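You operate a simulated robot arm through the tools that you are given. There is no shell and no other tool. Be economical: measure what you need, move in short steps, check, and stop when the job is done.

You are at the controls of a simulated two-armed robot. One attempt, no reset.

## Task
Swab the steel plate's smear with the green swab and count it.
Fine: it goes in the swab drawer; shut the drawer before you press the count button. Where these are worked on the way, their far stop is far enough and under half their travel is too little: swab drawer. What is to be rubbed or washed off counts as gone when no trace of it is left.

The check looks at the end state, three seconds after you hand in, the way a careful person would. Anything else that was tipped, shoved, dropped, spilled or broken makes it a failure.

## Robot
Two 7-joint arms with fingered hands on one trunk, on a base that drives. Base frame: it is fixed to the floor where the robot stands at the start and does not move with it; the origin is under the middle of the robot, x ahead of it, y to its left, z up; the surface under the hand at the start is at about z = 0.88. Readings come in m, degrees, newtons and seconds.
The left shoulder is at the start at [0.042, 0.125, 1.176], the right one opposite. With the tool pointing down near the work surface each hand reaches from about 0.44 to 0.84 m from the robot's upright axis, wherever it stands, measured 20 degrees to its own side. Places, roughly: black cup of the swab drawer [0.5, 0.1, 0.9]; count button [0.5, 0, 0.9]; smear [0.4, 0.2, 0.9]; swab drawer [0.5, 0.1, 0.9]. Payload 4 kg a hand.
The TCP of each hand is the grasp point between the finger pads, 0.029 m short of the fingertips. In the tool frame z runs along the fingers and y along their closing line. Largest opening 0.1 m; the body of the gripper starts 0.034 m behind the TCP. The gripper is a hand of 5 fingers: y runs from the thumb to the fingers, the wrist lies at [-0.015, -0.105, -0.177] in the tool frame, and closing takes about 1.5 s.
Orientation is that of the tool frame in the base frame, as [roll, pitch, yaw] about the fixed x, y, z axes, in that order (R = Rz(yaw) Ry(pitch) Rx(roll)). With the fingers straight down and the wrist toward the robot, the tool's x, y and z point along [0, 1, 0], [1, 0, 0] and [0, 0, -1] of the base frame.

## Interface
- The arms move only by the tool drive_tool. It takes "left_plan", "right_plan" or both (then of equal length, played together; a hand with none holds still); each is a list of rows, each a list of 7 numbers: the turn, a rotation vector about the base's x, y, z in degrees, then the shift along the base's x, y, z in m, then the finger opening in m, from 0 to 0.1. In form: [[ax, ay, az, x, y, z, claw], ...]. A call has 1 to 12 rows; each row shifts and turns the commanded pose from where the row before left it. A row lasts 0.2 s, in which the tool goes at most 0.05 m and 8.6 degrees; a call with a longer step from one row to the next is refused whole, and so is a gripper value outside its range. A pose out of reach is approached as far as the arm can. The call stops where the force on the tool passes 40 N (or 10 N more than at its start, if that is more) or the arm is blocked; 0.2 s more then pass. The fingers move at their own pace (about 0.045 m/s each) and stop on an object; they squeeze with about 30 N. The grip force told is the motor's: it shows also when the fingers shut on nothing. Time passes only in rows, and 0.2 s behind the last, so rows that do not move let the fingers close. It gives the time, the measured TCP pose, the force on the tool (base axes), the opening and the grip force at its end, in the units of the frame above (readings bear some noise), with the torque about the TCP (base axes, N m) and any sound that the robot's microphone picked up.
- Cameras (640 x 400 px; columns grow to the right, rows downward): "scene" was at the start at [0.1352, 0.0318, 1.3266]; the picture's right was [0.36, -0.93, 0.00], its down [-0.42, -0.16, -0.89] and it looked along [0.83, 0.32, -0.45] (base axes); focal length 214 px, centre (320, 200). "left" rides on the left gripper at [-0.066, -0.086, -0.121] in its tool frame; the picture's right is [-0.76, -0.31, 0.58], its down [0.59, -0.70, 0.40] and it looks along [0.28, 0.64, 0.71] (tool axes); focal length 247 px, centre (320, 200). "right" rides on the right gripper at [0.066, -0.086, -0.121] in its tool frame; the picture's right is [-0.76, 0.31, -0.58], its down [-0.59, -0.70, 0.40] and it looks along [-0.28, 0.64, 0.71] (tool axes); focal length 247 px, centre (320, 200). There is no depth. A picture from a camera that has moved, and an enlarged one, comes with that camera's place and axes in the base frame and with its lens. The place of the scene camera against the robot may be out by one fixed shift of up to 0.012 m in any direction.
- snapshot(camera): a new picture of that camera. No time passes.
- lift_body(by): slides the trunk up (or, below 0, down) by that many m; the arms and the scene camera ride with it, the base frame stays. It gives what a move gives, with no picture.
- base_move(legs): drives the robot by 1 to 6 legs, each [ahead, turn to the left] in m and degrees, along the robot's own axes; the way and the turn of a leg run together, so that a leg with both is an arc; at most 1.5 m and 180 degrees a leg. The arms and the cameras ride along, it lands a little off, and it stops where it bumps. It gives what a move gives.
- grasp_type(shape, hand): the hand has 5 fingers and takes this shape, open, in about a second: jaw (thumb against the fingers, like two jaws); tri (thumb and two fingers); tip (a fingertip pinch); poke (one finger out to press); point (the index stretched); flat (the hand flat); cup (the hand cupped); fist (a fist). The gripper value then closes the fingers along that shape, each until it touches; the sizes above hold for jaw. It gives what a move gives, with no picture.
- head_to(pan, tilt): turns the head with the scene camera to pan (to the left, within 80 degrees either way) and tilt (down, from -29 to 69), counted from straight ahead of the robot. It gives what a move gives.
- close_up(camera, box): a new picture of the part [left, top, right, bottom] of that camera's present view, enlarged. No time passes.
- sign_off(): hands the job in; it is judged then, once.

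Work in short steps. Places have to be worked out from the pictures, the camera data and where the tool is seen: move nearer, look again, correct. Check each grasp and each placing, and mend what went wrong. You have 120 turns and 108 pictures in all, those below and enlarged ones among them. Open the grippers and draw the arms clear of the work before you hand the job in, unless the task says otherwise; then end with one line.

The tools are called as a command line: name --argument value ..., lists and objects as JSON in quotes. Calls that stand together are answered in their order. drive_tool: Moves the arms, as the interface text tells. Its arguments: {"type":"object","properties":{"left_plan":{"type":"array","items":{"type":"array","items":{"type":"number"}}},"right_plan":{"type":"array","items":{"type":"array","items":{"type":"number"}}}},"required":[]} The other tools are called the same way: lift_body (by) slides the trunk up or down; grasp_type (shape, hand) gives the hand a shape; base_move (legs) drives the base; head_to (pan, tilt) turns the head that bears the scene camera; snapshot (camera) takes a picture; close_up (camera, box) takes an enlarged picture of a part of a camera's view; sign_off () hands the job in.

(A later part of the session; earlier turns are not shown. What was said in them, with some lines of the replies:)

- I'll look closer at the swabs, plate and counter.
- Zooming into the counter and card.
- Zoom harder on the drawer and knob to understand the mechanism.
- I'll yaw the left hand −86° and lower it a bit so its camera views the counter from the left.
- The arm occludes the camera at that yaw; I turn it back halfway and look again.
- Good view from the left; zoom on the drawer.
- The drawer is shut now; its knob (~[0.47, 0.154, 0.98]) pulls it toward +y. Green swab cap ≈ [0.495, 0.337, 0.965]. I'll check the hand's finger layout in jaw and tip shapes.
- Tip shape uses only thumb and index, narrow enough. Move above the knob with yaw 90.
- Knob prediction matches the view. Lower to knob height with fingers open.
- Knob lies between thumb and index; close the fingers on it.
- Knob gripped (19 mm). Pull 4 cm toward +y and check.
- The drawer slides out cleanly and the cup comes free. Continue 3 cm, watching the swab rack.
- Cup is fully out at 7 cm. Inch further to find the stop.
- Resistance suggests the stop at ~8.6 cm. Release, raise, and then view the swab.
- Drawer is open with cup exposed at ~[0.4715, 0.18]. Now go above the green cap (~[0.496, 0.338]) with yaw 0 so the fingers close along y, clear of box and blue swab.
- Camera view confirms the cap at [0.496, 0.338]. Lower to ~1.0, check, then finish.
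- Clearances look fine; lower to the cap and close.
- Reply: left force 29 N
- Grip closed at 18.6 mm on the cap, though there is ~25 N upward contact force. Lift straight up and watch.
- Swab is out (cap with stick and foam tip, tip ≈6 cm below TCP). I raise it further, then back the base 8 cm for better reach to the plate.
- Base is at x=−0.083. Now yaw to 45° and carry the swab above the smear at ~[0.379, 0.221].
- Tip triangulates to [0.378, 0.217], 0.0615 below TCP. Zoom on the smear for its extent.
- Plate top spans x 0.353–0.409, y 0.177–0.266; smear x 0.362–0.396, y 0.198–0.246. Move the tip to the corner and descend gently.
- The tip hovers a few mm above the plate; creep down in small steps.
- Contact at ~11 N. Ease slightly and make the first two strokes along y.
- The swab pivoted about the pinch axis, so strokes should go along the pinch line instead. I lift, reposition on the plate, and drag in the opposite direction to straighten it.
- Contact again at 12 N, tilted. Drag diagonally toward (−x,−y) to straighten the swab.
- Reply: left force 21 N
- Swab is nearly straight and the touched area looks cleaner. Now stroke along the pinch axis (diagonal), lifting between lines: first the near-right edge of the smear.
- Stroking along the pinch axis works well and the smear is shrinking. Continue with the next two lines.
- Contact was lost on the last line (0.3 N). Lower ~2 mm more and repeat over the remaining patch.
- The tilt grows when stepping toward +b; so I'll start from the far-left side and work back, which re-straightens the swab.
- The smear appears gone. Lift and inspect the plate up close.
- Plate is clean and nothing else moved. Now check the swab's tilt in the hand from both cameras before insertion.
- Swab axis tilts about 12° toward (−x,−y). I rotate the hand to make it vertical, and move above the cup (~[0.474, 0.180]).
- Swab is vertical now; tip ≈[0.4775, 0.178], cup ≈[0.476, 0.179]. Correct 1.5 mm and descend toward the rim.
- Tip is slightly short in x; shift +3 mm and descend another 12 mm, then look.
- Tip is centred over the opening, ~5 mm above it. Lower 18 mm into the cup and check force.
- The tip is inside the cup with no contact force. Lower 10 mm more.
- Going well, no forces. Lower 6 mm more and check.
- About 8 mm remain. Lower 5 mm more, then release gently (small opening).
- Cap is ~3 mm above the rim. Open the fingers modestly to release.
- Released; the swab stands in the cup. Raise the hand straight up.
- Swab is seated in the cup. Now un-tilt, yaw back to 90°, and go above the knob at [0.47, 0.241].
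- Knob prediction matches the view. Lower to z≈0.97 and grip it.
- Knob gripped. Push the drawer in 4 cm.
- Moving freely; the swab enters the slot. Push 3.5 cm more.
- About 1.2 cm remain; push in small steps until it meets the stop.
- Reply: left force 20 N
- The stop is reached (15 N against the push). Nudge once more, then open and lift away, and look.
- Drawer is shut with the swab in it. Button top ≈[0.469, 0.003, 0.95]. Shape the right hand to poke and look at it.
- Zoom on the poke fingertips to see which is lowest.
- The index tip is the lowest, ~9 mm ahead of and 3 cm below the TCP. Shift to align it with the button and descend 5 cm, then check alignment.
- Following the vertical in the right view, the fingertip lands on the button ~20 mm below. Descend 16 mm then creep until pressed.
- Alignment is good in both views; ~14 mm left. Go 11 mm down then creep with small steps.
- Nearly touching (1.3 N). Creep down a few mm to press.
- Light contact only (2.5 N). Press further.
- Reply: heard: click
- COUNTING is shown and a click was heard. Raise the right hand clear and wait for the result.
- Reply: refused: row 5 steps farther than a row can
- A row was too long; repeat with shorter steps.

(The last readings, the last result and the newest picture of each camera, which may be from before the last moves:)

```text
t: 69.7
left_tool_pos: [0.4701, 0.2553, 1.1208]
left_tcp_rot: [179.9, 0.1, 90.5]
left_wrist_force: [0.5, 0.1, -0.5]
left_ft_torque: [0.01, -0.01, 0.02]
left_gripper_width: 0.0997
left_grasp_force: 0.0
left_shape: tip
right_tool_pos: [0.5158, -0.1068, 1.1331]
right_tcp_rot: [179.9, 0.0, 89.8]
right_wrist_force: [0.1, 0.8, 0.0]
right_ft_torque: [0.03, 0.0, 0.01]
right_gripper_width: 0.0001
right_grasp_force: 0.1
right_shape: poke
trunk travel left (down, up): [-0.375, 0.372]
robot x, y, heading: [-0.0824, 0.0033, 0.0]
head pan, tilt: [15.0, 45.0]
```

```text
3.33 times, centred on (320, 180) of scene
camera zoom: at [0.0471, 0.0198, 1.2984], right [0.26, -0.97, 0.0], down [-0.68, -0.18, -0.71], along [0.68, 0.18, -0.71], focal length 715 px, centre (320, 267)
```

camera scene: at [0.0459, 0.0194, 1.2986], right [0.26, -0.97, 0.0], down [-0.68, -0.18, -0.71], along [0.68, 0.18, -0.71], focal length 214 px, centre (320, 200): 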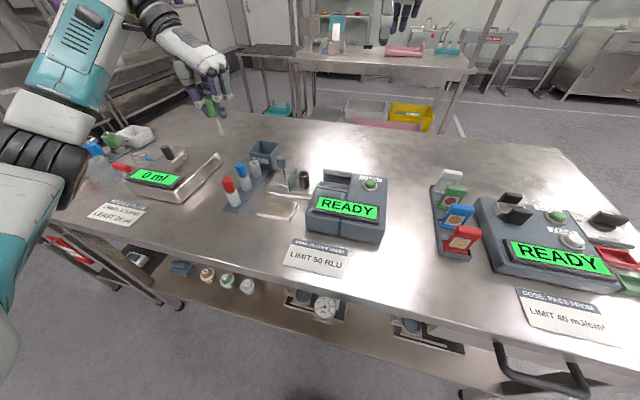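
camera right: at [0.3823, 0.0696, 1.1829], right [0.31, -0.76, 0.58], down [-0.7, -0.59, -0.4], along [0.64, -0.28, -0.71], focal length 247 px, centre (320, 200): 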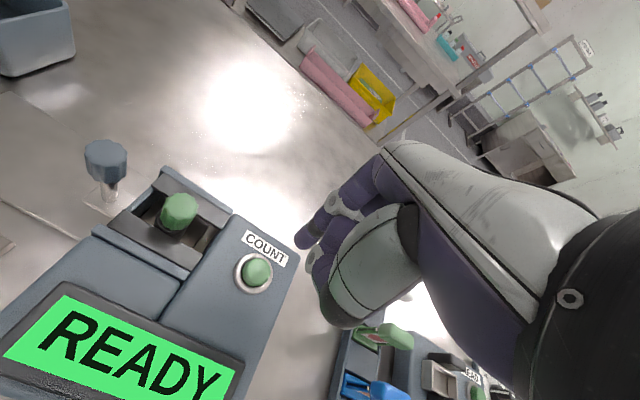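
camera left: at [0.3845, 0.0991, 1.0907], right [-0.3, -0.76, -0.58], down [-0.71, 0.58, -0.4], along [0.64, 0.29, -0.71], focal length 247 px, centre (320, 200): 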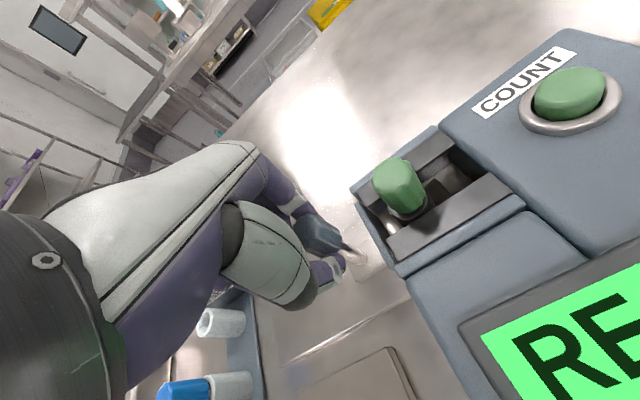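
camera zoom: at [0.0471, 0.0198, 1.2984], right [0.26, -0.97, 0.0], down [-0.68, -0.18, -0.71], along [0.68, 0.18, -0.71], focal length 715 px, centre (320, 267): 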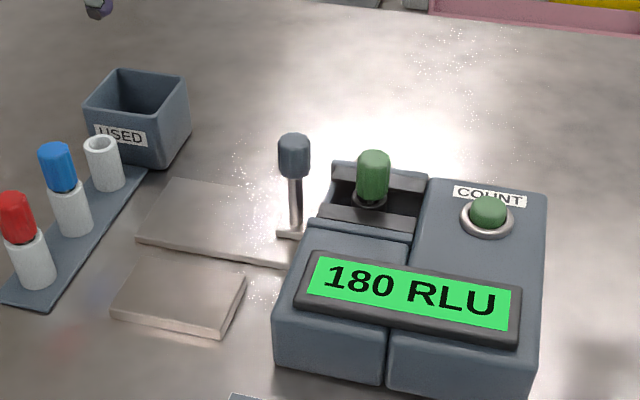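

The counter reads 180 RLU; the plate is clean and the swab is in the shut drawer. Open the right hand and draw both arms up clear, then do a final check.

grasp_type --shape "jaw" --hand "right"

drive_tool --left_plan '[[0, 0, 0, 0, 0.02, 0.035, 0.1], [0, 0, 0, 0, 0.03, 0.035, 0.1], [0, 0, 0, 0, 0.03, 0.035, 0.1], [0, 0, 0, 0, 0.03, 0.035, 0.1]]' --right_plan '[[0, 0, 0, 0, -0.01, 0.035, 0.1], [0, 0, 0, 0, -0.02, 0.035, 0.1], [0, 0, 0, 0, -0.02, 0.035, 0.1], [0, 0, 0, 0, -0.02, 0.02, 0.1]]'

snapshot --camera "scene"

close_up --camera "scene" --box '[250, 190, 306, 225]'

```text
t: 70.5
left_tool_pos: [0.4702, 0.2549, 1.1208]
left_tcp_rot: [-180.0, 0.0, 90.4]
left_wrist_force: [-0.4, 0.4, -0.3]
left_ft_torque: [-0.01, 0.0, 0.01]
left_gripper_width: 0.0999
left_grasp_force: 0.1
left_shape: tip
right_tool_pos: [0.5138, -0.1082, 1.1335]
right_tcp_rot: [-180.0, 0.0, 89.8]
right_wrist_force: [-0.5, -0.2, -0.3]
right_ft_torque: [0.01, -0.01, 0.0]
right_gripper_width: 0.1
right_grasp_force: 0.0
right_shape: jaw
trunk travel left (down, up): [-0.375, 0.372]
robot x, y, heading: [-0.0821, -0.0013, 0.0]
head pan, tilt: [15.0, 45.0]
```

```text
t: 71.5
left_tool_pos: [0.4706, 0.3674, 1.2622]
left_tcp_rot: [-180.0, 0.0, 90.4]
left_wrist_force: [0.7, -0.6, -0.6]
left_ft_torque: [-0.01, 0.0, 0.02]
left_gripper_width: 0.0997
left_grasp_force: 0.1
left_shape: tip
right_tool_pos: [0.5112, -0.1768, 1.2587]
right_tcp_rot: [180.0, 0.0, 89.9]
right_wrist_force: [-0.1, 0.3, -0.6]
right_ft_torque: [0.01, -0.04, 0.03]
right_gripper_width: 0.1001
right_grasp_force: 0.0
right_shape: jaw
trunk travel left (down, up): [-0.375, 0.372]
robot x, y, heading: [-0.0805, -0.0014, 0.0]
head pan, tilt: [15.0, 45.0]
```

```text
11 pictures are left
camera scene: at [0.0465, 0.0194, 1.2985], right [0.26, -0.97, 0.0], down [-0.68, -0.18, -0.71], along [0.68, 0.18, -0.71], focal length 214 px, centre (320, 200)
```

scene: 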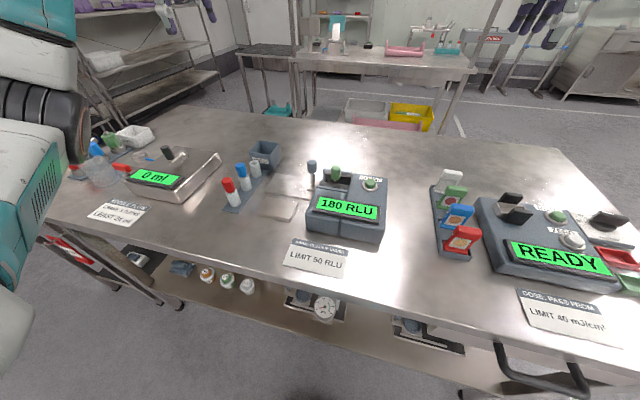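

```text
11.43 times, centred on (278, 208) of scene
camera zoom: at [0.0465, 0.0194, 1.2985], right [0.26, -0.97, 0.0], down [-0.68, -0.18, -0.71], along [0.68, 0.18, -0.71], focal length 2451 px, centre (800, 114)
```

zoom: 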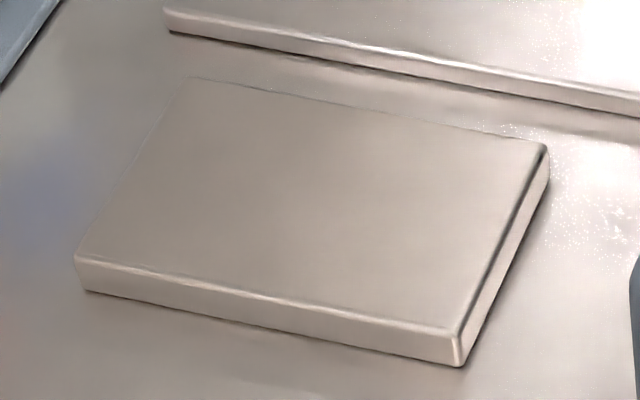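

The plate shows no trace of the smear, the swab is in the shut drawer, the count reads 180 RLU, and nothing else is disturbed. Both arms are clear, so I'm handing in.

sign_off

```text
The job is handed in.
```

I swabbed the smear off the steel plate with the green swab, leaving no visible trace. The swab is in the drawer, which I shut before pressing count, and the counter reads 180 RLU, over the card's 50 RLU limit.
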